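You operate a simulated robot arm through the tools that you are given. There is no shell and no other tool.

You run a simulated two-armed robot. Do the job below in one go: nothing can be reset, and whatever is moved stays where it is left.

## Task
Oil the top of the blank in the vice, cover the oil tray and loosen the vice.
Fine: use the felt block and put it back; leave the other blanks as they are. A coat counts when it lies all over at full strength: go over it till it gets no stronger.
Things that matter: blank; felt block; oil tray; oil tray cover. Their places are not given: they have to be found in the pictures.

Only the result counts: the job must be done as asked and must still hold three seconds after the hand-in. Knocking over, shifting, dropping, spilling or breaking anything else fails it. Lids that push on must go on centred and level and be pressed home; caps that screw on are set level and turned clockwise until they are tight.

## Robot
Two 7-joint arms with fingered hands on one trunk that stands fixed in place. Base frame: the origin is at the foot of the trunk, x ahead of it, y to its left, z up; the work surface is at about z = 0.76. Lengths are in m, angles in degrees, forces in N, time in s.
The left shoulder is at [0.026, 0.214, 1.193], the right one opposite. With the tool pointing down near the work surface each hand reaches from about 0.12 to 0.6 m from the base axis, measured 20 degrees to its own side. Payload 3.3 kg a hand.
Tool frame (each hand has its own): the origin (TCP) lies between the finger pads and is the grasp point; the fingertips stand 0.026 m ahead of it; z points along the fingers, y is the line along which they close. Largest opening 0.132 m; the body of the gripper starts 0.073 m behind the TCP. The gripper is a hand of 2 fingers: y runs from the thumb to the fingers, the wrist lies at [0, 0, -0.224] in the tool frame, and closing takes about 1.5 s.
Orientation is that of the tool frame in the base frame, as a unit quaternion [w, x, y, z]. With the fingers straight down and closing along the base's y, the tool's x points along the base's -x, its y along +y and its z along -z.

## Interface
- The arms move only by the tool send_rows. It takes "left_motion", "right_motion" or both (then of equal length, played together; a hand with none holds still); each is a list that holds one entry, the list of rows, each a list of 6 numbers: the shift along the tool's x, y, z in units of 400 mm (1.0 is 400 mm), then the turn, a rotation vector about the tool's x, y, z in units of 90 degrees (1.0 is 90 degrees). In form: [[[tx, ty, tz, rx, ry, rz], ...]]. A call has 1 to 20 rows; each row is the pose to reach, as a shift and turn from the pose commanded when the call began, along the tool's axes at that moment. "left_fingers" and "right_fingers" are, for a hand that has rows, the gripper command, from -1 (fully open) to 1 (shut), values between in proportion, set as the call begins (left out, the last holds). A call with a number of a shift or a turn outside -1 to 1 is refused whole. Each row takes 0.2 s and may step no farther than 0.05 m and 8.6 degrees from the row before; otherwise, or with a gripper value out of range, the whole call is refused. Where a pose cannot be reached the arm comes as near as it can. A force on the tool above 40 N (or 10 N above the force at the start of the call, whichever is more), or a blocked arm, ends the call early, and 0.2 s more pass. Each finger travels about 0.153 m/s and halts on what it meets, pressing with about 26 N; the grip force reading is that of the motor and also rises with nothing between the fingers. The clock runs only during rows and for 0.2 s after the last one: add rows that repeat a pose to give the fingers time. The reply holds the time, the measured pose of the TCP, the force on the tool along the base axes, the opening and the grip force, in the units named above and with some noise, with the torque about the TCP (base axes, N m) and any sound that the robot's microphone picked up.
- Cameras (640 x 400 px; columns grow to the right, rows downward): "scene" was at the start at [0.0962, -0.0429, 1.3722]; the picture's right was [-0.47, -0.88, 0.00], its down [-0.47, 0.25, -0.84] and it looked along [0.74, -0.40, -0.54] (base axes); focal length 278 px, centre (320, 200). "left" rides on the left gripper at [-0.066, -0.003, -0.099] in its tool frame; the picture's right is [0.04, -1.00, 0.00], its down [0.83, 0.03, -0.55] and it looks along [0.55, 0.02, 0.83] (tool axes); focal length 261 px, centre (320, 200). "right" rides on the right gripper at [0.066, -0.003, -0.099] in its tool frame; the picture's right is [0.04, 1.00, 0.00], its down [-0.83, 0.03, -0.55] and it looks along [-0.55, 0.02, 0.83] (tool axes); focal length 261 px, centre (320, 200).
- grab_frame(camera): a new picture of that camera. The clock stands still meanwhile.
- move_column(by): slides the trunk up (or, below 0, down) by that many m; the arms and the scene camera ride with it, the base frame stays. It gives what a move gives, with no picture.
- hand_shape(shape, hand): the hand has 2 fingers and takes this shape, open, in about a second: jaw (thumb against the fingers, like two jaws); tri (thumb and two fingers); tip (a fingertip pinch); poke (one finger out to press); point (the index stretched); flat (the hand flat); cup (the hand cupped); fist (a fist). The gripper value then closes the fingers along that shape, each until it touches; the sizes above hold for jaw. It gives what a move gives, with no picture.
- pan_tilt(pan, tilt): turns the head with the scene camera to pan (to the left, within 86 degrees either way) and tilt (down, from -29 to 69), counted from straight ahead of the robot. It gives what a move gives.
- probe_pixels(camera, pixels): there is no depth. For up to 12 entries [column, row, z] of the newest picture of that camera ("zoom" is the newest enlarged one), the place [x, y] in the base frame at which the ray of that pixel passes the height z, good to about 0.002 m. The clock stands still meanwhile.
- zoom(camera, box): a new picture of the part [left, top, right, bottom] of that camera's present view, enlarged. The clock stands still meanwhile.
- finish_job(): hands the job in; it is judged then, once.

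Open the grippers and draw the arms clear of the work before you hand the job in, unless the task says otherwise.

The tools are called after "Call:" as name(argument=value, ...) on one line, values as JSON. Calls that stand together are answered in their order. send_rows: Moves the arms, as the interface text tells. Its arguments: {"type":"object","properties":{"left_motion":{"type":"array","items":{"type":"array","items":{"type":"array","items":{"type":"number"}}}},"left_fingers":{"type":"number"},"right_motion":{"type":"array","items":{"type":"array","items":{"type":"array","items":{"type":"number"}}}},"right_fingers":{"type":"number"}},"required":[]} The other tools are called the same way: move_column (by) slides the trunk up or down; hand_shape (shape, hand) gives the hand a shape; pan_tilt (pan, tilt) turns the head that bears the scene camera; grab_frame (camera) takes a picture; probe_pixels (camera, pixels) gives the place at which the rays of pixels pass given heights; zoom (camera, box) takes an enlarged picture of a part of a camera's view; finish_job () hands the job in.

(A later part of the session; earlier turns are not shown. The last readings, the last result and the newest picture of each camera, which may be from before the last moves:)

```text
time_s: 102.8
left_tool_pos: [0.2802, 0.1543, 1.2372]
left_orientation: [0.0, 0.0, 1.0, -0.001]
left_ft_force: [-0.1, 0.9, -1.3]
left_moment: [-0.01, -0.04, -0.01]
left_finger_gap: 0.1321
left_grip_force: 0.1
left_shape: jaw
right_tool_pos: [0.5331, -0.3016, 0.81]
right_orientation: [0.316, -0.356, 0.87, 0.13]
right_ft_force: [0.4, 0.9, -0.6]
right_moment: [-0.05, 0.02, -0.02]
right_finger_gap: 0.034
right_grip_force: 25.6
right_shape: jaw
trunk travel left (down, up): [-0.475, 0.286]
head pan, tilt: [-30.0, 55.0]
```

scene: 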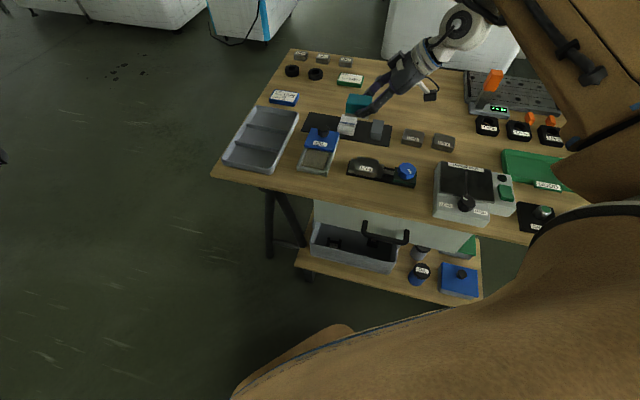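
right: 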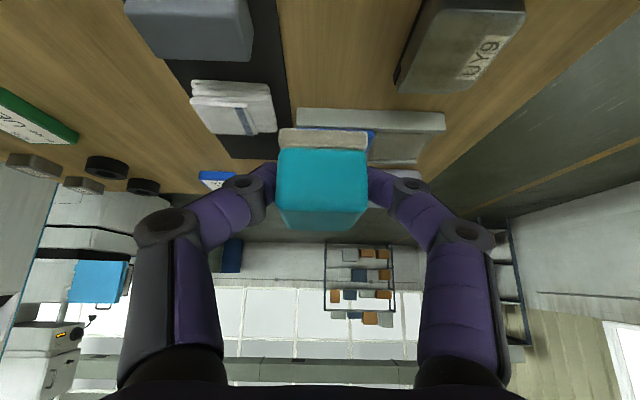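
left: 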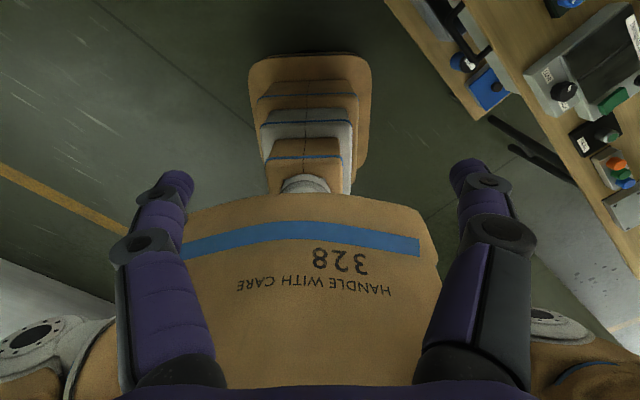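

No contact yet at z 0.811 (block slipped up ~1–2 mm in the grip). Go down 2 mm more.

Call:
send_rows(right_motion=[[[0.0016, 0, 0.0019, 0, 0, 0], [0.0032, 0, 0.0038, 0, 0, 0], [0.0032, 0, 0.0038, 0, 0, 0]]])

Call:
zoom(camera="scene", box=[290, 100, 370, 185])

```text
time_s: 103.6
left_tool_pos: [0.2789, 0.1536, 1.2373]
left_orientation: [0.001, 0.0, 1.0, -0.001]
left_ft_force: [0.6, 0.5, -0.5]
left_moment: [0.0, 0.01, 0.0]
left_finger_gap: 0.1317
left_grip_force: 0.1
left_shape: jaw
right_tool_pos: [0.5325, -0.3025, 0.8092]
right_orientation: [0.317, -0.356, 0.869, 0.131]
right_ft_force: [0.7, 0.4, 4.4]
right_moment: [0.03, -0.01, -0.04]
right_finger_gap: 0.0343
right_grip_force: 25.8
right_shape: jaw
trunk travel left (down, up): [-0.475, 0.286]
head pan, tilt: [-30.0, 55.0]
```

```text
4.71 times, centred on (330, 142) of scene
```

zoom: 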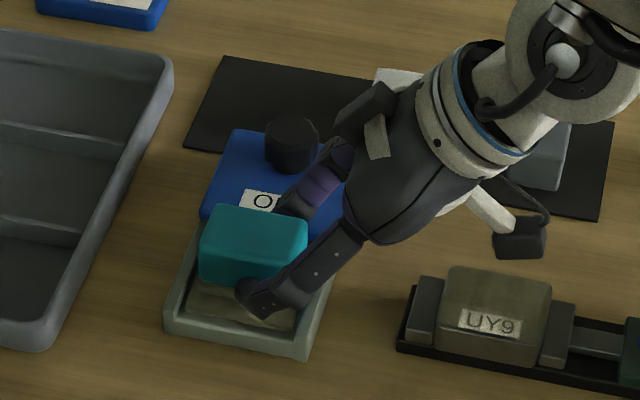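

Contact 4.4 N. Rub briefly with slightly more pressure, then lift.

Call:
send_rows(right_motion=[[[0.0008, 0, 0.001, 0, 0, 0], [-0.0052, 0, 0.007, 0, 0, 0], [0.0008, 0, 0.001, 0, 0, 0], [0.0068, 0, -0.005, 0, 0, 0], [0.0008, 0, 0.001, 0, 0, 0], [-0.0052, 0, 0.007, 0, 0, 0], [0.0008, 0, 0.001, 0, 0, 0], [0.0068, 0, -0.005, 0, 0, 0], [0.0008, 0, 0.001, 0, 0, 0], [0.0008, 0, 0.001, 0, 0, 0], [0.0008, 0, 0.001, 0, 0, 0]]])

Call:
send_rows(right_motion=[[[-0.0161, 0, -0.0192, 0, 0, 0], [-0.048, 0, -0.0575, 0, 0, 0], [-0.0998, 0, -0.1188, 0, 0, 0], [-0.0998, 0, -0.1188, 0, 0, 0]]])

Call:
zoom(camera="right", box=[220, 90, 420, 240])

```text
time_s: 106.0
left_tool_pos: [0.2781, 0.1544, 1.2364]
left_orientation: [0.0, 0.0, 1.0, -0.001]
left_ft_force: [0.0, 0.5, -0.3]
left_moment: [0.0, -0.05, -0.01]
left_finger_gap: 0.1317
left_grip_force: 0.1
left_shape: jaw
right_tool_pos: [0.5324, -0.3027, 0.8089]
right_orientation: [0.316, -0.356, 0.87, 0.131]
right_ft_force: [-1.8, -2.1, 6.6]
right_moment: [0.01, -0.01, 0.03]
right_finger_gap: 0.0342
right_grip_force: 26.1
right_shape: jaw
trunk travel left (down, up): [-0.475, 0.286]
head pan, tilt: [-30.0, 55.0]
```

```text
time_s: 107.0
left_tool_pos: [0.2796, 0.1537, 1.2372]
left_orientation: [0.0, 0.0, 1.0, -0.001]
left_ft_force: [-0.6, -0.3, -0.2]
left_moment: [-0.01, 0.0, -0.01]
left_finger_gap: 0.132
left_grip_force: 0.1
left_shape: jaw
right_tool_pos: [0.5335, -0.3019, 0.872]
right_orientation: [0.316, -0.356, 0.869, 0.131]
right_ft_force: [0.0, -1.2, -0.1]
right_moment: [-0.01, -0.03, -0.01]
right_finger_gap: 0.034
right_grip_force: 25.7
right_shape: jaw
trunk travel left (down, up): [-0.475, 0.286]
head pan, tilt: [-30.0, 55.0]
```

```text
2.67 times, centred on (320, 165) of right
```

zoom: 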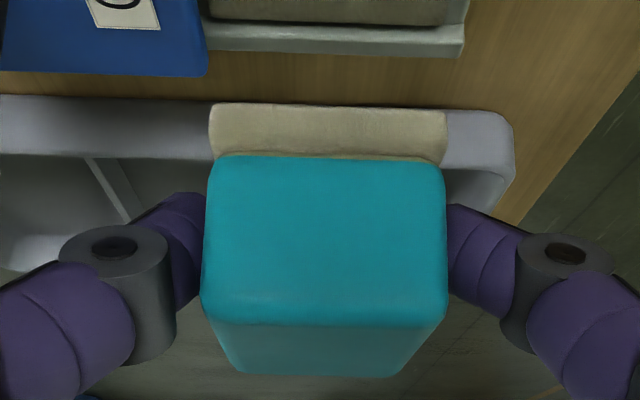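

Sole is tan/wet again. Go back over the blank and down to just above contact.

Call:
send_rows(right_motion=[[[0.075, -0.004, -0.045, 0, 0, 0], [0.15, -0.008, -0.09, 0, 0, 0], [0.225, -0.013, -0.136, 0, 0, 0], [0.2995, -0.017, -0.181, 0, 0, 0], [0.32, -0.017, -0.156, 0, 0, 0], [0.3413, -0.017, -0.131, 0, 0, 0], [0.3445, -0.017, -0.1275, 0, 0, 0]]])

Call:
send_rows(right_motion=[[[0.0016, 0, 0.0019, 0, 0, 0], [0.0032, 0, 0.0038, 0, 0, 0], [0.0032, 0, 0.0038, 0, 0, 0]]])

```text
time_s: 108.6
left_tool_pos: [0.2776, 0.1529, 1.2378]
left_orientation: [0.0, 0.0, 1.0, -0.001]
left_ft_force: [-0.4, 0.1, -0.1]
left_moment: [-0.03, -0.04, 0.0]
left_finger_gap: 0.1321
left_grip_force: 0.0
left_shape: jaw
right_tool_pos: [0.4383, -0.4043, 0.8209]
right_orientation: [0.317, -0.355, 0.87, 0.129]
right_ft_force: [-0.3, -0.5, 4.7]
right_moment: [0.02, 0.0, 0.0]
right_finger_gap: 0.0342
right_grip_force: 26.1
right_shape: jaw
trunk travel left (down, up): [-0.475, 0.286]
head pan, tilt: [-30.0, 55.0]
```

```text
time_s: 109.4
left_tool_pos: [0.2776, 0.154, 1.2369]
left_orientation: [0.0, 0.0, 1.0, -0.001]
left_ft_force: [0.2, 0.1, -0.8]
left_moment: [0.03, 0.03, 0.0]
left_finger_gap: 0.1319
left_grip_force: 0.1
left_shape: jaw
right_tool_pos: [0.4397, -0.404, 0.8205]
right_orientation: [0.317, -0.356, 0.87, 0.129]
right_ft_force: [-0.3, -3.4, 16.2]
right_moment: [0.05, -0.13, -0.07]
right_finger_gap: 0.0341
right_grip_force: 25.5
right_shape: jaw
trunk travel left (down, up): [-0.475, 0.286]
head pan, tilt: [-30.0, 55.0]
```

16 N — ease 1 mm and run a wide stroke pattern twice.

Call:
send_rows(right_motion=[[[-0.0016, -0.0225, -0.0019, 0, 0, 0], [0.0174, -0.0225, -0.0179, 0, 0, 0], [0.0174, 0, -0.0179, 0, 0, 0], [0.0174, 0.0225, -0.0179, 0, 0, 0], [0.0079, 0.0225, -0.0099, 0, 0, 0], [0.0079, 0, -0.0099, 0, 0, 0], [0.0079, -0.0225, -0.0099, 0, 0, 0], [-0.0016, -0.0225, -0.0019, 0, 0, 0], [-0.0016, 0, -0.0019, 0, 0, 0], [-0.0016, 0.0225, -0.0019, 0, 0, 0], [-0.0092, 0.0225, 0.0045, 0, 0, 0], [-0.0092, 0, 0.0045, 0, 0, 0], [-0.0092, -0.0225, 0.0045, 0, 0, 0], [-0.0168, -0.0225, 0.0109, 0, 0, 0], [-0.0168, 0, 0.0109, 0, 0, 0], [-0.0168, 0.0225, 0.0109, 0, 0, 0], [-0.0092, 0.01, 0.0045, 0, 0, 0], [-0.0016, 0, -0.0019, 0, 0, 0]]])

Call:
send_rows(right_motion=[[[0.0005, -0.0225, 0.0006, 0, 0, 0], [0.0195, -0.0225, -0.0154, 0, 0, 0], [0.0195, 0, -0.0154, 0, 0, 0], [0.0195, 0.0225, -0.0154, 0, 0, 0], [0.01, 0.0225, -0.0074, 0, 0, 0], [0.01, 0, -0.0074, 0, 0, 0], [0.01, -0.0225, -0.0074, 0, 0, 0], [0.0005, -0.0225, 0.0006, 0, 0, 0], [0.0005, 0, 0.0006, 0, 0, 0], [0.0005, 0.0225, 0.0006, 0, 0, 0], [-0.0071, 0.0225, 0.007, 0, 0, 0], [-0.0071, 0, 0.007, 0, 0, 0], [-0.0071, -0.0225, 0.007, 0, 0, 0], [-0.0147, -0.0225, 0.0134, 0, 0, 0], [-0.0147, 0, 0.0134, 0, 0, 0], [-0.0147, 0.0225, 0.0134, 0, 0, 0], [-0.0071, 0.01, 0.007, 0, 0, 0], [0.0005, 0, 0.0006, 0, 0, 0]]])

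Call:
send_rows(right_motion=[[[-0.0161, 0, -0.0192, 0, 0, 0], [-0.055, 0, -0.066, 0, 0, 0], [-0.1125, 0, -0.134, 0, 0, 0], [-0.1125, -0.1, -0.134, 0, 0, 0], [-0.1125, -0.2, -0.134, 0, 0, 0]]])

Call:
zoom(camera="scene", box=[350, 150, 400, 182])

Call:
zoom(camera="right", box=[380, 0, 540, 110])

Call:
grab_frame(camera="right")

```text
time_s: 113.2
left_tool_pos: [0.2791, 0.1547, 1.2373]
left_orientation: [0.0, 0.0, 1.0, -0.001]
left_ft_force: [0.6, 0.0, 0.3]
left_moment: [-0.01, 0.01, -0.03]
left_finger_gap: 0.1322
left_grip_force: 0.0
left_shape: jaw
right_tool_pos: [0.438, -0.4034, 0.8205]
right_orientation: [0.316, -0.356, 0.869, 0.131]
right_ft_force: [0.5, 1.7, 6.5]
right_moment: [0.1, -0.06, 0.01]
right_finger_gap: 0.0343
right_grip_force: 26.2
right_shape: jaw
trunk travel left (down, up): [-0.475, 0.286]
head pan, tilt: [-30.0, 55.0]
```

```text
time_s: 117.0
left_tool_pos: [0.2783, 0.1548, 1.2369]
left_orientation: [0.0, 0.0, 1.0, -0.001]
left_ft_force: [-0.4, -0.4, -0.1]
left_moment: [-0.01, -0.03, 0.02]
left_finger_gap: 0.1317
left_grip_force: 0.0
left_shape: jaw
right_tool_pos: [0.439, -0.4046, 0.8199]
right_orientation: [0.316, -0.356, 0.869, 0.132]
right_ft_force: [0.0, 1.9, 5.0]
right_moment: [0.07, 0.0, 0.03]
right_finger_gap: 0.0345
right_grip_force: 26.0
right_shape: jaw
trunk travel left (down, up): [-0.475, 0.286]
head pan, tilt: [-30.0, 55.0]
```

```text
time_s: 118.2
left_tool_pos: [0.2786, 0.1528, 1.2353]
left_orientation: [0.0, 0.0, 1.0, 0.0]
left_ft_force: [-0.2, -0.7, 0.4]
left_moment: [-0.01, -0.02, -0.01]
left_finger_gap: 0.1318
left_grip_force: 0.1
left_shape: jaw
right_tool_pos: [0.4961, -0.4622, 0.8913]
right_orientation: [0.316, -0.355, 0.87, 0.131]
right_ft_force: [-0.3, 0.1, -0.6]
right_moment: [-0.01, -0.01, -0.02]
right_finger_gap: 0.0343
right_grip_force: 26.0
right_shape: jaw
trunk travel left (down, up): [-0.475, 0.286]
head pan, tilt: [-30.0, 55.0]
```

```text
12.50 times, centred on (375, 166) of scene
```

zoom: 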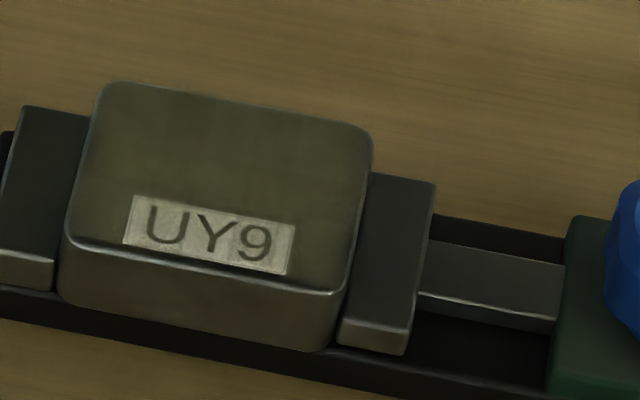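

```text
3.64 times, centred on (460, 55) of right
```

zoom: 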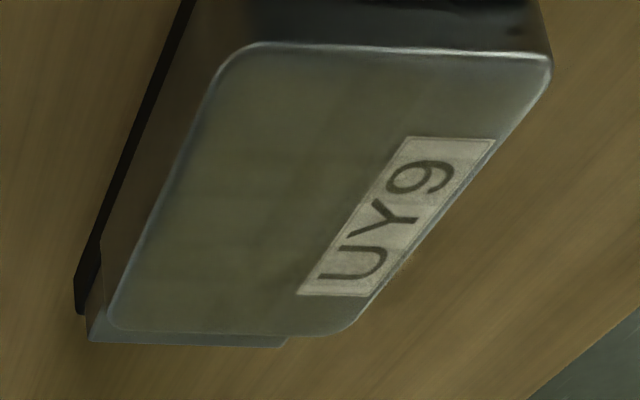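

```text
taken
```

right: 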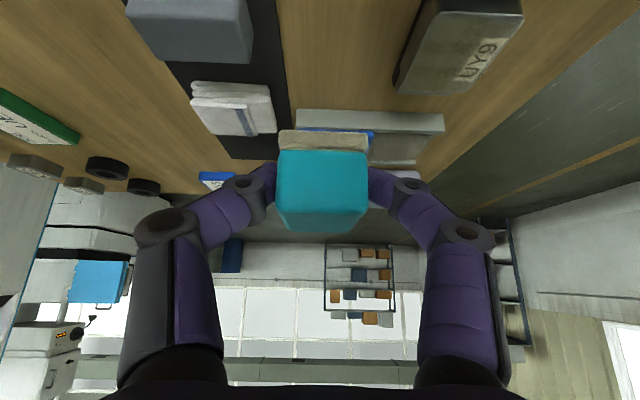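

Looks greener and more even. I'll view it from the same hover pose as before oiling for direct comparison.

Call:
send_rows(right_motion=[[[0, 0.1, 0, 0, 0, 0], [0.03, 0.2, 0.036, 0, 0, 0], [0.03, 0.2, 0.036, 0, 0, 0]]])

Call:
zoom(camera="right", box=[250, 0, 410, 120])

```text
time_s: 119.0
left_tool_pos: [0.2794, 0.153, 1.2375]
left_orientation: [-0.001, 0.0, 1.0, -0.001]
left_ft_force: [-0.3, -0.8, 0.5]
left_moment: [-0.05, -0.01, 0.0]
left_finger_gap: 0.132
left_grip_force: 0.0
left_shape: jaw
right_tool_pos: [0.4405, -0.4022, 0.8718]
right_orientation: [0.316, -0.356, 0.87, 0.131]
right_ft_force: [0.1, 0.3, -0.8]
right_moment: [-0.01, 0.04, -0.01]
right_finger_gap: 0.0343
right_grip_force: 25.5
right_shape: jaw
trunk travel left (down, up): [-0.475, 0.286]
head pan, tilt: [-30.0, 55.0]
```

```text
3.33 times, centred on (330, 60) of right
```

zoom: 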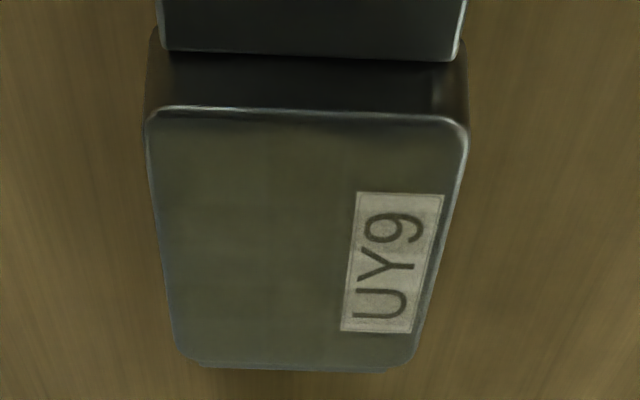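

Mostly even olive, with thin greyer strips at the edges. Go down again and run a perimeter-focused pattern.

Call:
send_rows(right_motion=[[[0.04, 0, 0.048, 0, 0, 0], [0.07, 0, 0.083, 0, 0, 0], [0.0825, 0, 0.098, 0, 0, 0], [0.0835, 0, 0.0992, 0, 0, 0]]])

Call:
send_rows(right_motion=[[[0.0114, -0.0275, -0.0096, 0, 0, 0], [0.0247, -0.0275, -0.0208, 0, 0, 0], [0.0247, 0, -0.0208, 0, 0, 0], [0.0247, 0.0275, -0.0208, 0, 0, 0], [0.0114, 0.0275, -0.0096, 0, 0, 0], [0, 0.0275, 0, 0, 0, 0], [-0.0114, 0.0275, 0.0096, 0, 0, 0], [-0.0228, 0.0275, 0.0192, 0, 0, 0], [-0.0228, 0, 0.0192, 0, 0, 0], [-0.0228, -0.0275, 0.0192, 0, 0, 0], [-0.0114, -0.0275, 0.0096, 0, 0, 0], [0, -0.0275, 0, 0, 0, 0], [0.0114, -0.0275, -0.0096, 0, 0, 0], [0.0114, 0, -0.0096, 0, 0, 0], [0.0114, 0.0275, -0.0096, 0, 0, 0], [0, 0.0275, 0, 0, 0, 0], [0, 0, 0, 0, 0, 0]]])

Call:
send_rows(right_motion=[[[0.0114, -0.0275, -0.0096, 0, 0, 0], [0.0247, -0.0275, -0.0208, 0, 0, 0], [0.0247, 0, -0.0208, 0, 0, 0], [0.0247, 0.0275, -0.0208, 0, 0, 0], [0.0114, 0.0275, -0.0096, 0, 0, 0], [0, 0.0275, 0, 0, 0, 0], [-0.0114, 0.0275, 0.0096, 0, 0, 0], [-0.0228, 0.0275, 0.0192, 0, 0, 0], [-0.0228, 0, 0.0192, 0, 0, 0], [-0.0228, -0.0275, 0.0192, 0, 0, 0], [-0.0114, -0.0275, 0.0096, 0, 0, 0], [0, -0.0275, 0, 0, 0, 0], [0.0114, -0.0275, -0.0096, 0, 0, 0], [0.0114, 0, -0.0096, 0, 0, 0], [0.0114, 0.0275, -0.0096, 0, 0, 0], [0, 0.0275, 0, 0, 0, 0], [0, 0, 0, 0, 0, 0]]])

Call:
send_rows(right_motion=[[[-0.0161, 0, -0.0192, 0, 0, 0], [-0.045, 0, -0.0536, 0, 0, 0], [-0.0835, 0, -0.0992, 0, 0, 0], [-0.0835, 0, -0.0992, 0, 0, 0]]])

Call:
zoom(camera="right", box=[250, 0, 410, 120])

Call:
grab_frame(camera="right")

```text
time_s: 120.0
left_tool_pos: [0.2785, 0.1529, 1.2374]
left_orientation: [0.0, -0.001, 1.0, -0.002]
left_ft_force: [-0.6, 0.1, 0.5]
left_moment: [0.03, -0.01, 0.01]
left_finger_gap: 0.1318
left_grip_force: 0.1
left_shape: jaw
right_tool_pos: [0.4401, -0.4035, 0.8202]
right_orientation: [0.318, -0.356, 0.869, 0.13]
right_ft_force: [0.6, -1.9, 11.9]
right_moment: [0.08, -0.11, 0.03]
right_finger_gap: 0.0345
right_grip_force: 25.9
right_shape: jaw
trunk travel left (down, up): [-0.475, 0.286]
head pan, tilt: [-30.0, 55.0]
```

```text
time_s: 123.6
left_tool_pos: [0.2787, 0.1549, 1.2363]
left_orientation: [0.0, 0.0, 1.0, 0.0]
left_ft_force: [1.0, -0.3, -0.4]
left_moment: [0.01, 0.01, 0.02]
left_finger_gap: 0.1316
left_grip_force: 0.0
left_shape: jaw
right_tool_pos: [0.4387, -0.4023, 0.82]
right_orientation: [0.316, -0.356, 0.87, 0.13]
right_ft_force: [-1.1, 2.0, 7.7]
right_moment: [0.05, -0.02, 0.07]
right_finger_gap: 0.0345
right_grip_force: 25.7
right_shape: jaw
trunk travel left (down, up): [-0.475, 0.286]
head pan, tilt: [-30.0, 55.0]
```

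```text
time_s: 127.2
left_tool_pos: [0.2788, 0.1527, 1.2366]
left_orientation: [0.001, 0.0, 1.0, -0.001]
left_ft_force: [-0.1, -0.8, 0.4]
left_moment: [-0.01, -0.01, 0.03]
left_finger_gap: 0.1323
left_grip_force: 0.0
left_shape: jaw
right_tool_pos: [0.4396, -0.4032, 0.8197]
right_orientation: [0.316, -0.356, 0.87, 0.131]
right_ft_force: [-1.2, 2.7, 6.8]
right_moment: [0.07, -0.05, 0.03]
right_finger_gap: 0.0345
right_grip_force: 26.2
right_shape: jaw
trunk travel left (down, up): [-0.475, 0.286]
head pan, tilt: [-30.0, 55.0]
```

```text
time_s: 128.2
left_tool_pos: [0.2796, 0.1529, 1.2375]
left_orientation: [0.0, 0.0, 1.0, 0.0]
left_ft_force: [-1.1, 0.1, -0.5]
left_moment: [0.02, 0.0, 0.02]
left_finger_gap: 0.132
left_grip_force: 0.0
left_shape: jaw
right_tool_pos: [0.4392, -0.404, 0.873]
right_orientation: [0.316, -0.355, 0.87, 0.131]
right_ft_force: [0.1, 0.4, -0.8]
right_moment: [-0.01, 0.0, 0.0]
right_finger_gap: 0.0345
right_grip_force: 25.6
right_shape: jaw
trunk travel left (down, up): [-0.475, 0.286]
head pan, tilt: [-30.0, 55.0]
```

```text
3.33 times, centred on (330, 60) of right
```

zoom: 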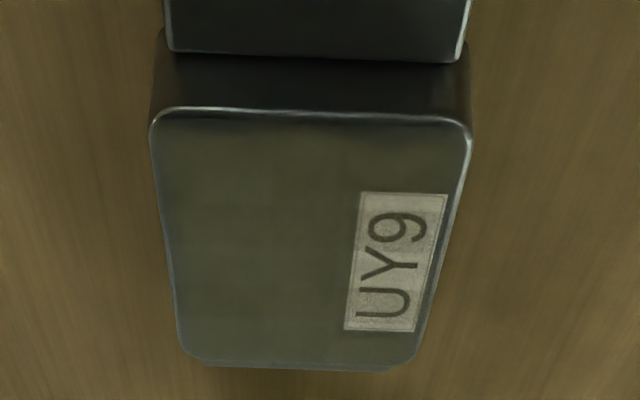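

```text
taken
```

right: 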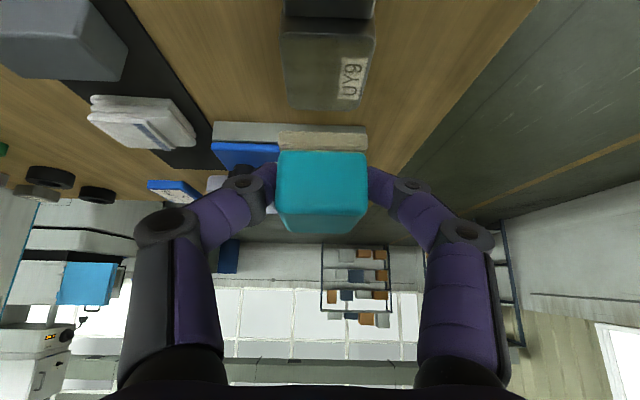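

Edges have filled in. One more dip and full pass to make sure it no longer strengthens. Move to the pad.

Call:
send_rows(right_motion=[[[-0.06, 0.003, 0.055, 0, 0, 0], [-0.125, 0.006, 0.11, 0, 0, 0], [-0.19, 0.01, 0.164, 0, 0, 0], [-0.262, 0.018, 0.22, 0, 0, 0], [-0.262, 0.018, 0.22, 0, 0, 0]]])

Call:
zoom(camera="scene", box=[290, 100, 400, 190])

```text
time_s: 129.4
left_tool_pos: [0.2791, 0.1535, 1.2366]
left_orientation: [0.0, 0.001, 1.0, 0.0]
left_ft_force: [-0.4, 0.0, -0.8]
left_moment: [0.02, 0.06, 0.02]
left_finger_gap: 0.1317
left_grip_force: 0.0
left_shape: jaw
right_tool_pos: [0.5317, -0.3006, 0.872]
right_orientation: [0.317, -0.356, 0.87, 0.13]
right_ft_force: [0.5, -0.4, -1.7]
right_moment: [0.01, -0.02, -0.01]
right_finger_gap: 0.0344
right_grip_force: 25.9
right_shape: jaw
trunk travel left (down, up): [-0.475, 0.286]
head pan, tilt: [-30.0, 55.0]
```

```text
4.44 times, centred on (345, 145) of scene
```

zoom: 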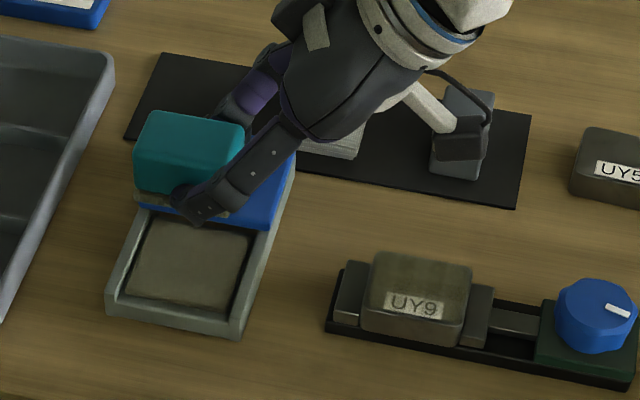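

Descend to the pad again with a small position correction, press and rub.

Call:
send_rows(right_motion=[[[0.03, -0.003, 0.036, 0, 0, 0], [0.06, -0.005, 0.072, 0, 0, 0], [0.085, -0.005, 0.1012, 0, 0, 0], [0.0965, -0.005, 0.1149, 0, 0, 0], [0.1005, -0.005, 0.1196, 0, 0, 0], [0.1021, -0.005, 0.1215, 0, 0, 0]]])

```text
time_s: 130.8
left_tool_pos: [0.2775, 0.1537, 1.2368]
left_orientation: [0.0, 0.0, 1.0, -0.001]
left_ft_force: [0.6, 0.3, 0.4]
left_moment: [0.03, 0.02, 0.0]
left_finger_gap: 0.1319
left_grip_force: 0.1
left_shape: jaw
right_tool_pos: [0.533, -0.3036, 0.8077]
right_orientation: [0.316, -0.357, 0.869, 0.131]
right_ft_force: [-3.8, 0.8, 5.6]
right_moment: [0.02, -0.02, 0.0]
right_finger_gap: 0.0343
right_grip_force: 25.9
right_shape: jaw
trunk travel left (down, up): [-0.475, 0.286]
head pan, tilt: [-30.0, 55.0]
```

Contact 5.6 N. Rub on the pad, lift, and return over the blank.

Call:
send_rows(right_motion=[[[0.0008, 0, 0.001, 0, 0, 0], [-0.0052, 0, 0.007, 0, 0, 0], [0.0008, 0, 0.001, 0, 0, 0], [0.0068, 0, -0.005, 0, 0, 0], [0.0008, 0, 0.001, 0, 0, 0], [-0.0052, 0, 0.007, 0, 0, 0], [0.0008, 0, 0.001, 0, 0, 0], [0.0068, 0, -0.005, 0, 0, 0], [0.0008, 0, 0.001, 0, 0, 0], [0.0008, 0, 0.001, 0, 0, 0]]])

Call:
send_rows(right_motion=[[[-0.0161, 0, -0.0192, 0, 0, 0], [-0.055, 0, -0.066, 0, 0, 0], [-0.1045, 0, -0.1244, 0, 0, 0], [-0.04, -0.004, -0.179, 0, 0, 0], [0.025, -0.008, -0.234, 0, 0, 0], [0.09, -0.012, -0.289, 0, 0, 0], [0.1575, -0.016, -0.344, 0, 0, 0], [0.1575, -0.016, -0.344, 0, 0, 0]]])

```text
time_s: 133.0
left_tool_pos: [0.2771, 0.154, 1.2364]
left_orientation: [0.001, 0.0, 1.0, 0.0]
left_ft_force: [0.1, -1.1, 0.1]
left_moment: [0.02, -0.03, 0.01]
left_finger_gap: 0.1316
left_grip_force: 0.0
left_shape: jaw
right_tool_pos: [0.5314, -0.3045, 0.8078]
right_orientation: [0.316, -0.355, 0.87, 0.13]
right_ft_force: [-4.8, -1.3, 10.2]
right_moment: [0.05, -0.03, -0.02]
right_finger_gap: 0.0342
right_grip_force: 26.3
right_shape: jaw
trunk travel left (down, up): [-0.475, 0.286]
head pan, tilt: [-30.0, 55.0]
```

```text
time_s: 134.8
left_tool_pos: [0.28, 0.1535, 1.2366]
left_orientation: [0.0, 0.0, 1.0, -0.002]
left_ft_force: [0.2, 0.2, 0.3]
left_moment: [0.01, 0.01, -0.02]
left_finger_gap: 0.1318
left_grip_force: 0.1
left_shape: jaw
right_tool_pos: [0.4409, -0.4061, 0.8735]
right_orientation: [0.316, -0.357, 0.869, 0.132]
right_ft_force: [0.0, -0.5, 0.0]
right_moment: [0.0, -0.01, -0.02]
right_finger_gap: 0.0341
right_grip_force: 25.4
right_shape: jaw
trunk travel left (down, up): [-0.475, 0.286]
head pan, tilt: [-30.0, 55.0]
```

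Descend to the surface and run the full wide raster twice.

Call:
send_rows(right_motion=[[[0.04, 0.004, 0.05, 0, 0, 0], [0.07, 0.007, 0.086, 0, 0, 0], [0.081, 0.007, 0.0998, 0, 0, 0], [0.0845, 0.007, 0.104, 0, 0, 0], [0.0845, 0.007, 0.104, 0, 0, 0]]])

Call:
send_rows(right_motion=[[[0.0114, -0.0275, -0.0096, 0, 0, 0], [0.0247, -0.0275, -0.0208, 0, 0, 0], [0.0247, 0, -0.0208, 0, 0, 0], [0.0247, 0.0275, -0.0208, 0, 0, 0], [0.0133, 0.0275, -0.0112, 0, 0, 0], [0.0133, 0, -0.0112, 0, 0, 0], [0.0133, -0.0275, -0.0112, 0, 0, 0], [0, -0.0275, 0, 0, 0, 0], [0, 0, 0, 0, 0, 0], [0, 0.0275, 0, 0, 0, 0], [-0.0114, 0.0275, 0.0096, 0, 0, 0], [-0.0114, 0, 0.0096, 0, 0, 0], [-0.0114, -0.0275, 0.0096, 0, 0, 0], [-0.0228, -0.0275, 0.0192, 0, 0, 0], [-0.0228, 0, 0.0192, 0, 0, 0], [-0.0228, 0.0275, 0.0192, 0, 0, 0], [-0.0114, 0.014, 0.0096, 0, 0, 0], [0, 0, 0, 0, 0, 0]]])

Call:
send_rows(right_motion=[[[0.0122, -0.0275, -0.0087, 0, 0, 0], [0.0255, -0.0275, -0.0199, 0, 0, 0], [0.0255, 0, -0.0199, 0, 0, 0], [0.0255, 0.0275, -0.0199, 0, 0, 0], [0.0141, 0.0275, -0.0103, 0, 0, 0], [0.0141, 0, -0.0103, 0, 0, 0], [0.0141, -0.0275, -0.0103, 0, 0, 0], [0.0008, -0.0275, 0.0009, 0, 0, 0], [0.0008, 0, 0.0009, 0, 0, 0], [0.0008, 0.0275, 0.0009, 0, 0, 0], [-0.0106, 0.0275, 0.0105, 0, 0, 0], [-0.0106, 0, 0.0105, 0, 0, 0], [-0.0106, -0.0275, 0.0105, 0, 0, 0], [-0.022, -0.0275, 0.0201, 0, 0, 0], [-0.022, 0, 0.0201, 0, 0, 0], [-0.022, 0.0275, 0.0201, 0, 0, 0], [-0.0106, 0.014, 0.0105, 0, 0, 0], [0.0008, 0, 0.0009, 0, 0, 0]]])

Call:
send_rows(right_motion=[[[-0.0161, 0, -0.0192, 0, 0, 0], [-0.045, 0, -0.0536, 0, 0, 0], [-0.0835, 0, -0.0992, 0, 0, 0], [-0.0835, 0, -0.0992, 0, 0, 0]]])

Call:
zoom(camera="right", box=[250, 0, 410, 120])

```text
time_s: 136.0
left_tool_pos: [0.2784, 0.1529, 1.2365]
left_orientation: [-0.001, 0.0, 1.0, -0.002]
left_ft_force: [0.3, 0.7, 0.1]
left_moment: [0.01, 0.01, -0.03]
left_finger_gap: 0.1321
left_grip_force: 0.1
left_shape: jaw
right_tool_pos: [0.4392, -0.4022, 0.8196]
right_orientation: [0.317, -0.356, 0.87, 0.13]
right_ft_force: [1.9, -2.6, 10.6]
right_moment: [0.04, -0.08, -0.03]
right_finger_gap: 0.0342
right_grip_force: 26.3
right_shape: jaw
trunk travel left (down, up): [-0.475, 0.286]
head pan, tilt: [-30.0, 55.0]
```

```text
time_s: 139.8
left_tool_pos: [0.2781, 0.1545, 1.2378]
left_orientation: [0.0, 0.0, 1.0, 0.0]
left_ft_force: [0.4, -0.1, 0.2]
left_moment: [0.03, 0.01, -0.02]
left_finger_gap: 0.132
left_grip_force: 0.1
left_shape: jaw
right_tool_pos: [0.438, -0.4017, 0.8179]
right_orientation: [0.316, -0.357, 0.869, 0.131]
right_ft_force: [0.4, 3.0, 8.0]
right_moment: [0.13, -0.06, 0.04]
right_finger_gap: 0.0341
right_grip_force: 25.8
right_shape: jaw
trunk travel left (down, up): [-0.475, 0.286]
head pan, tilt: [-30.0, 55.0]
```

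```text
time_s: 143.6
left_tool_pos: [0.2778, 0.1542, 1.2378]
left_orientation: [0.0, 0.0, 1.0, -0.002]
left_ft_force: [-1.0, 0.2, -0.3]
left_moment: [0.03, 0.01, 0.01]
left_finger_gap: 0.1318
left_grip_force: 0.0
left_shape: jaw
right_tool_pos: [0.4387, -0.4017, 0.819]
right_orientation: [0.316, -0.356, 0.87, 0.131]
right_ft_force: [-0.1, 3.2, 9.0]
right_moment: [0.1, -0.06, 0.0]
right_finger_gap: 0.0346
right_grip_force: 26.1
right_shape: jaw
trunk travel left (down, up): [-0.475, 0.286]
head pan, tilt: [-30.0, 55.0]
```

```text
time_s: 144.6
left_tool_pos: [0.28, 0.1532, 1.237]
left_orientation: [0.0, 0.0, 1.0, 0.0]
left_ft_force: [-0.2, -1.0, -0.1]
left_moment: [0.0, 0.03, 0.01]
left_finger_gap: 0.1317
left_grip_force: 0.1
left_shape: jaw
right_tool_pos: [0.4396, -0.4026, 0.8711]
right_orientation: [0.316, -0.356, 0.87, 0.131]
right_ft_force: [0.3, -0.5, -1.2]
right_moment: [-0.02, 0.01, 0.0]
right_finger_gap: 0.0341
right_grip_force: 26.4
right_shape: jaw
trunk travel left (down, up): [-0.475, 0.286]
head pan, tilt: [-30.0, 55.0]
```

```text
3.33 times, centred on (330, 60) of right
```

zoom: 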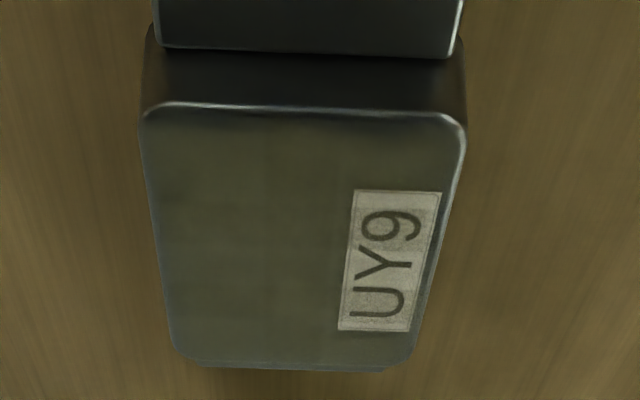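

Now even olive with no visible strengthening. Check from the scene camera too (hand moved aside).

Call:
send_rows(right_motion=[[[0, -0.1, 0, 0, 0, 0], [-0.03, -0.2, -0.036, 0, 0, 0], [-0.03, -0.2, -0.036, 0, 0, 0]]])

Call:
zoom(camera="scene", box=[350, 150, 400, 182])

Call:
zoom(camera="right", box=[380, 0, 540, 110])

```text
time_s: 145.4
left_tool_pos: [0.2793, 0.1536, 1.2359]
left_orientation: [-0.001, 0.0, 1.0, -0.001]
left_ft_force: [0.2, -0.2, -0.6]
left_moment: [-0.01, 0.02, -0.02]
left_finger_gap: 0.132
left_grip_force: 0.1
left_shape: jaw
right_tool_pos: [0.4942, -0.4589, 0.8897]
right_orientation: [0.316, -0.355, 0.87, 0.131]
right_ft_force: [0.2, 0.2, -0.6]
right_moment: [-0.05, 0.05, 0.02]
right_finger_gap: 0.0344
right_grip_force: 26.0
right_shape: jaw
trunk travel left (down, up): [-0.475, 0.286]
head pan, tilt: [-30.0, 55.0]
```

```text
12.50 times, centred on (375, 166) of scene
```

zoom: 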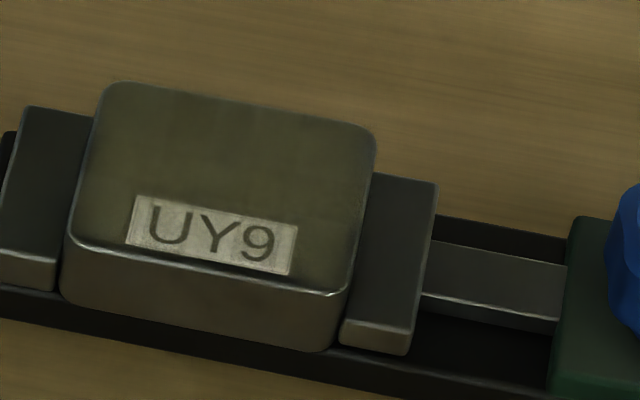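

```text
3.64 times, centred on (460, 55) of right
```

zoom: 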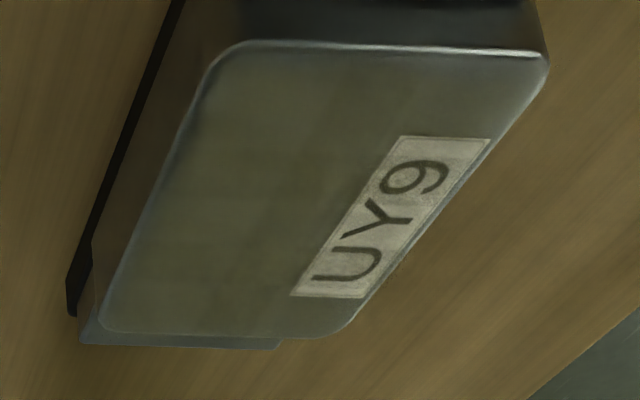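

The corner toward knob/front may be weaker. Zoom on it and on the un-oiled UY5 for comparison.

Call:
zoom(camera="scene", box=[364, 154, 384, 176])

Call:
zoom(camera="scene", box=[395, 125, 445, 157])

Call:
zoom(camera="right", box=[470, 0, 540, 50])

```text
16.00 times, centred on (374, 165) of scene
```

zoom: 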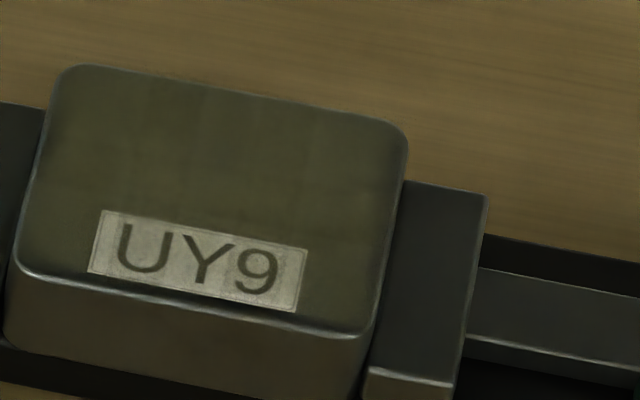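

```text
12.50 times, centred on (420, 141) of scene
```

zoom: 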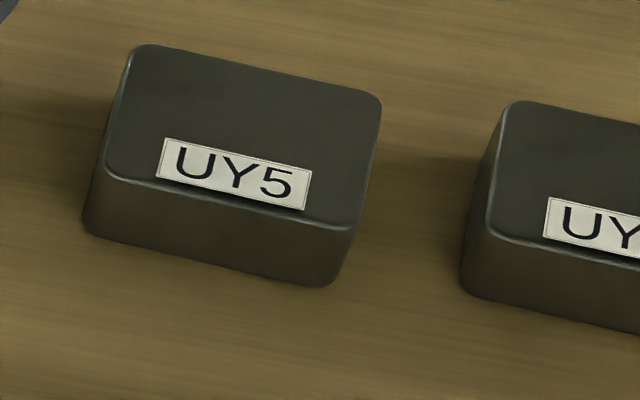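

```text
8.00 times, centred on (505, 25) of right
```

zoom: 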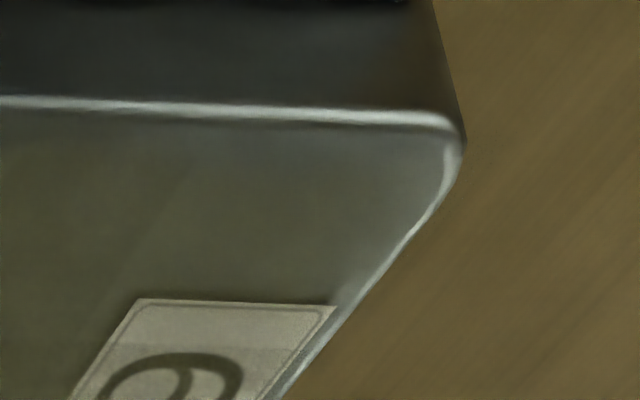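

There is a slightly weaker strip along the knob-side edge, mainly the front corner. Go back and work that edge with the block's middle over it.

Call:
send_rows(right_motion=[[[0, 0.1, 0, 0, 0, 0], [0.03, 0.2, 0.036, 0, 0, 0], [0.07, 0.2, 0.083, 0, 0, 0], [0.1, 0.2, 0.119, 0, 0, 0], [0.1135, 0.2, 0.1352, 0, 0, 0], [0.1135, 0.2, 0.1352, 0, 0, 0]]])

Call:
send_rows(right_motion=[[[0.0152, 0, -0.0128, 0, 0, 0], [0.0266, 0, -0.0224, 0, 0, 0], [0.0266, 0.035, -0.0224, 0, 0, 0], [0.0342, 0.035, -0.0288, 0, 0, 0], [0.0342, 0, -0.0288, 0, 0, 0], [0.0342, -0.035, -0.0288, 0, 0, 0], [0.0266, -0.035, -0.0224, 0, 0, 0], [0.0266, 0, -0.0224, 0, 0, 0], [0.0266, 0.035, -0.0224, 0, 0, 0], [0.0152, 0.035, -0.0128, 0, 0, 0], [0.0342, 0.035, -0.0288, 0, 0, 0], [0.0342, 0.02, -0.0288, 0, 0, 0], [0.0228, 0.02, -0.0192, 0, 0, 0], [0.0228, 0.035, -0.0192, 0, 0, 0], [0.0342, 0.035, -0.0288, 0, 0, 0], [0.0266, 0.02, -0.0224, 0, 0, 0], [0.0152, 0, -0.0128, 0, 0, 0], [0, 0, 0, 0, 0, 0]]])

Call:
send_rows(right_motion=[[[-0.0161, 0, -0.0192, 0, 0, 0], [-0.045, 0, -0.0536, 0, 0, 0], [-0.0835, 0, -0.0992, 0, 0, 0], [-0.1, -0.1, -0.119, 0, 0, 0], [-0.1135, -0.2, -0.1352, 0, 0, 0], [-0.1135, -0.2, -0.1352, 0, 0, 0]]])

Call:
zoom(camera="right", box=[470, 0, 540, 50])

Call:
zoom(camera="right", box=[380, 0, 540, 110])

Call:
zoom(camera="scene", box=[350, 150, 400, 182])

```text
time_s: 146.8
left_tool_pos: [0.2792, 0.1535, 1.2368]
left_orientation: [-0.001, 0.0, 1.0, -0.001]
left_ft_force: [0.0, 0.6, 1.6]
left_moment: [-0.04, -0.03, 0.03]
left_finger_gap: 0.1319
left_grip_force: 0.0
left_shape: jaw
right_tool_pos: [0.4383, -0.4013, 0.8194]
right_orientation: [0.317, -0.356, 0.87, 0.13]
right_ft_force: [-0.7, -0.2, 3.5]
right_moment: [0.02, 0.0, 0.03]
right_finger_gap: 0.0345
right_grip_force: 25.9
right_shape: jaw
trunk travel left (down, up): [-0.475, 0.286]
head pan, tilt: [-30.0, 55.0]
```

```text
time_s: 150.6
left_tool_pos: [0.2783, 0.1544, 1.2372]
left_orientation: [0.0, 0.0, 1.0, -0.001]
left_ft_force: [-0.2, 0.0, -0.2]
left_moment: [-0.01, -0.03, 0.02]
left_finger_gap: 0.1317
left_grip_force: 0.2
left_shape: jaw
right_tool_pos: [0.4393, -0.4019, 0.8187]
right_orientation: [0.316, -0.356, 0.87, 0.13]
right_ft_force: [-2.2, -1.9, 9.9]
right_moment: [0.04, -0.08, 0.05]
right_finger_gap: 0.0343
right_grip_force: 26.0
right_shape: jaw
trunk travel left (down, up): [-0.475, 0.286]
head pan, tilt: [-30.0, 55.0]
```

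```text
time_s: 152.0
left_tool_pos: [0.2782, 0.1528, 1.2363]
left_orientation: [0.001, 0.0, 1.0, 0.0]
left_ft_force: [-0.2, 0.2, -0.5]
left_moment: [-0.01, 0.01, 0.0]
left_finger_gap: 0.1318
left_grip_force: 0.0
left_shape: jaw
right_tool_pos: [0.4951, -0.4591, 0.8893]
right_orientation: [0.316, -0.356, 0.87, 0.131]
right_ft_force: [-0.6, 0.0, -0.2]
right_moment: [0.0, 0.02, 0.01]
right_finger_gap: 0.034
right_grip_force: 25.7
right_shape: jaw
trunk travel left (down, up): [-0.475, 0.286]
head pan, tilt: [-30.0, 55.0]
```

```text
8.00 times, centred on (505, 25) of right
```

zoom: 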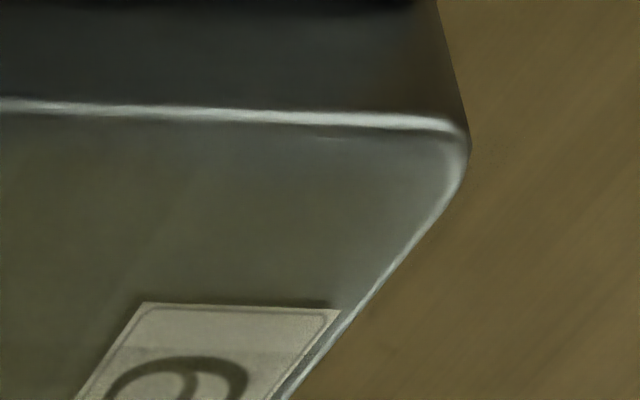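

```text
3.64 times, centred on (460, 55) of right
```

zoom: 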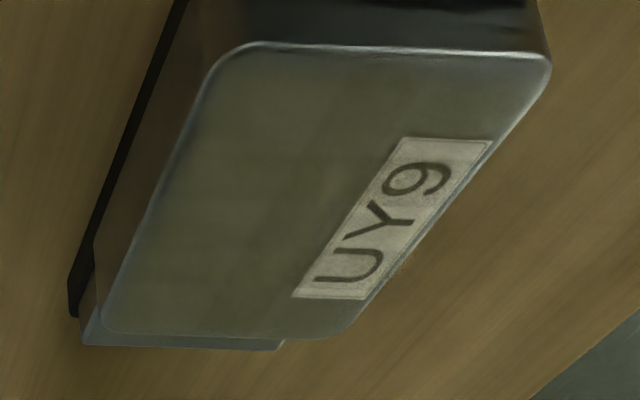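

```text
12.50 times, centred on (375, 166) of scene
```

zoom: 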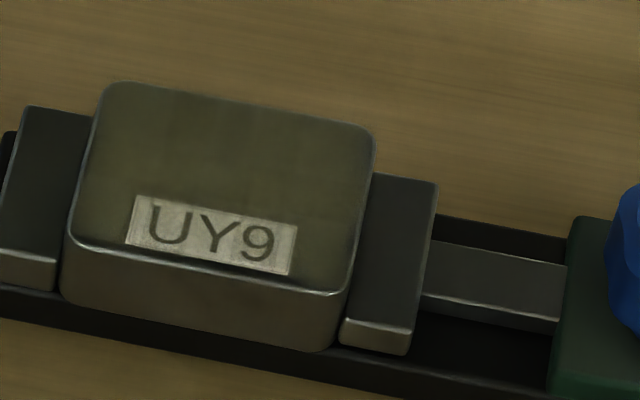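

No change from dry rubbing, yet the knob-side strip still seems slightly lighter on the label. Re-dip once more and start with that strip while the felt is fully loaded.

Call:
send_rows(right_motion=[[[-0.047, 0.042, 0.051, 0, 0, 0], [-0.094, 0.085, 0.101, 0, 0, 0], [-0.141, 0.127, 0.152, 0, 0, 0], [-0.188, 0.17, 0.202, 0, 0, 0], [-0.2345, 0.212, 0.253, 0, 0, 0], [-0.2345, 0.212, 0.253, 0, 0, 0]]])

Call:
send_rows(right_motion=[[[0.03, 0, 0.036, 0, 0, 0], [0.06, 0, 0.072, 0, 0, 0], [0.085, 0, 0.1012, 0, 0, 0], [0.0965, 0, 0.1149, 0, 0, 0], [0.1005, 0, 0.1196, 0, 0, 0], [0.1021, 0, 0.1215, 0, 0, 0]]])

```text
time_s: 153.4
left_tool_pos: [0.2799, 0.1522, 1.237]
left_orientation: [0.0, 0.0, 1.0, 0.0]
left_ft_force: [0.6, 0.4, 0.2]
left_moment: [-0.01, -0.01, 0.0]
left_finger_gap: 0.1318
left_grip_force: 0.0
left_shape: jaw
right_tool_pos: [0.5317, -0.3023, 0.8708]
right_orientation: [0.316, -0.357, 0.869, 0.131]
right_ft_force: [-0.2, -0.5, -0.3]
right_moment: [0.01, -0.04, 0.0]
right_finger_gap: 0.0342
right_grip_force: 26.3
right_shape: jaw
trunk travel left (down, up): [-0.475, 0.286]
head pan, tilt: [-30.0, 55.0]
```

```text
time_s: 154.8
left_tool_pos: [0.2796, 0.1537, 1.2369]
left_orientation: [0.0, 0.001, 1.0, -0.001]
left_ft_force: [0.3, -0.7, 1.0]
left_moment: [0.0, 0.01, 0.01]
left_finger_gap: 0.1323
left_grip_force: 0.1
left_shape: jaw
right_tool_pos: [0.5332, -0.3018, 0.8073]
right_orientation: [0.316, -0.357, 0.869, 0.131]
right_ft_force: [0.7, 0.4, -0.4]
right_moment: [-0.04, -0.01, 0.04]
right_finger_gap: 0.0342
right_grip_force: 26.4
right_shape: jaw
trunk travel left (down, up): [-0.475, 0.286]
head pan, tilt: [-30.0, 55.0]
```

No contact yet; go down 2 mm more, then rub.

Call:
send_rows(right_motion=[[[0.0016, 0, 0.0019, 0, 0, 0], [0.0032, 0, 0.0038, 0, 0, 0], [0.0032, 0, 0.0038, 0, 0, 0]]])

```text
time_s: 155.6
left_tool_pos: [0.2793, 0.1526, 1.2366]
left_orientation: [0.0, 0.0, 1.0, -0.001]
left_ft_force: [0.6, 0.3, -0.3]
left_moment: [0.04, -0.03, -0.02]
left_finger_gap: 0.1318
left_grip_force: 0.0
left_shape: jaw
right_tool_pos: [0.5328, -0.3021, 0.8065]
right_orientation: [0.317, -0.356, 0.869, 0.131]
right_ft_force: [-0.7, 0.0, 4.6]
right_moment: [0.01, -0.05, 0.01]
right_finger_gap: 0.0343
right_grip_force: 25.6
right_shape: jaw
trunk travel left (down, up): [-0.475, 0.286]
head pan, tilt: [-30.0, 55.0]
```

Contact 4.6 N; block has crept up in the grip. Look closely at the block/fingers before rubbing.

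Call:
zoom(camera="scene", box=[300, 130, 360, 180])

Call:
grab_frame(camera="right")

```text
8.00 times, centred on (330, 155) of scene
```

zoom: 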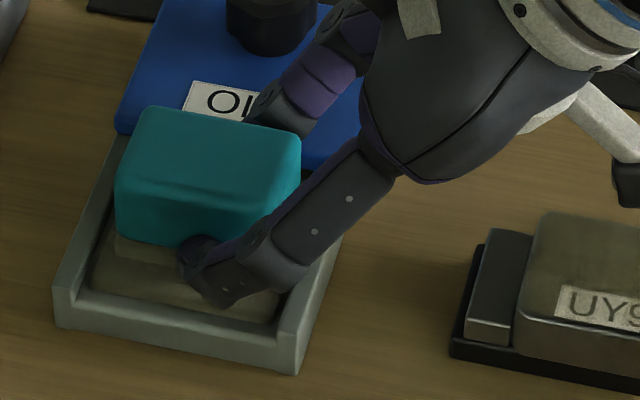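

```text
taken
```

right: 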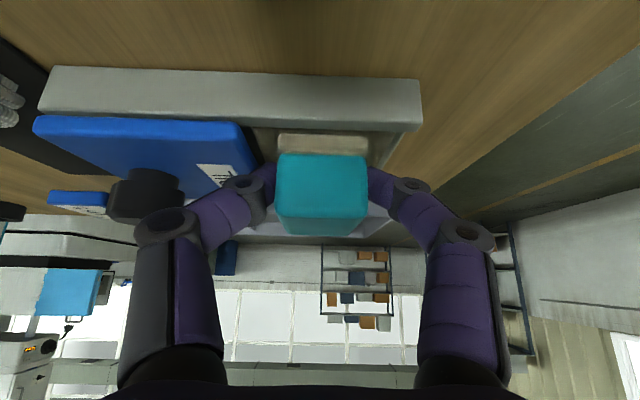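

The block has crept up ~5 mm in the grip so the fingertips are near sole level. While it rests on the pad I loosen slightly (gap 41 mm), raise the hand 6 mm and re-grip.

Call:
send_rows(right_motion=[[[0, 0, 0, 0, 0, 0], [0, 0, 0, 0, 0, 0]]], right_fingers=0.38)

Call:
zoom(camera="scene", box=[300, 130, 360, 180])

```text
time_s: 156.2
left_tool_pos: [0.2781, 0.1531, 1.2372]
left_orientation: [0.0, 0.0, 1.0, -0.001]
left_ft_force: [-0.2, -0.4, 0.0]
left_moment: [0.0, 0.03, 0.02]
left_finger_gap: 0.132
left_grip_force: 0.0
left_shape: jaw
right_tool_pos: [0.5317, -0.3004, 0.8068]
right_orientation: [0.317, -0.357, 0.869, 0.132]
right_ft_force: [-1.9, 3.5, 4.6]
right_moment: [-0.03, -0.09, 0.09]
right_finger_gap: 0.0394
right_grip_force: 0.0
right_shape: jaw
trunk travel left (down, up): [-0.475, 0.286]
head pan, tilt: [-30.0, 55.0]
```

```text
8.00 times, centred on (330, 155) of scene
```

zoom: 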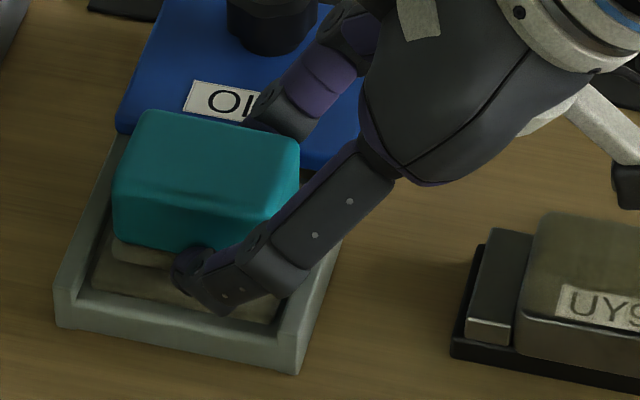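

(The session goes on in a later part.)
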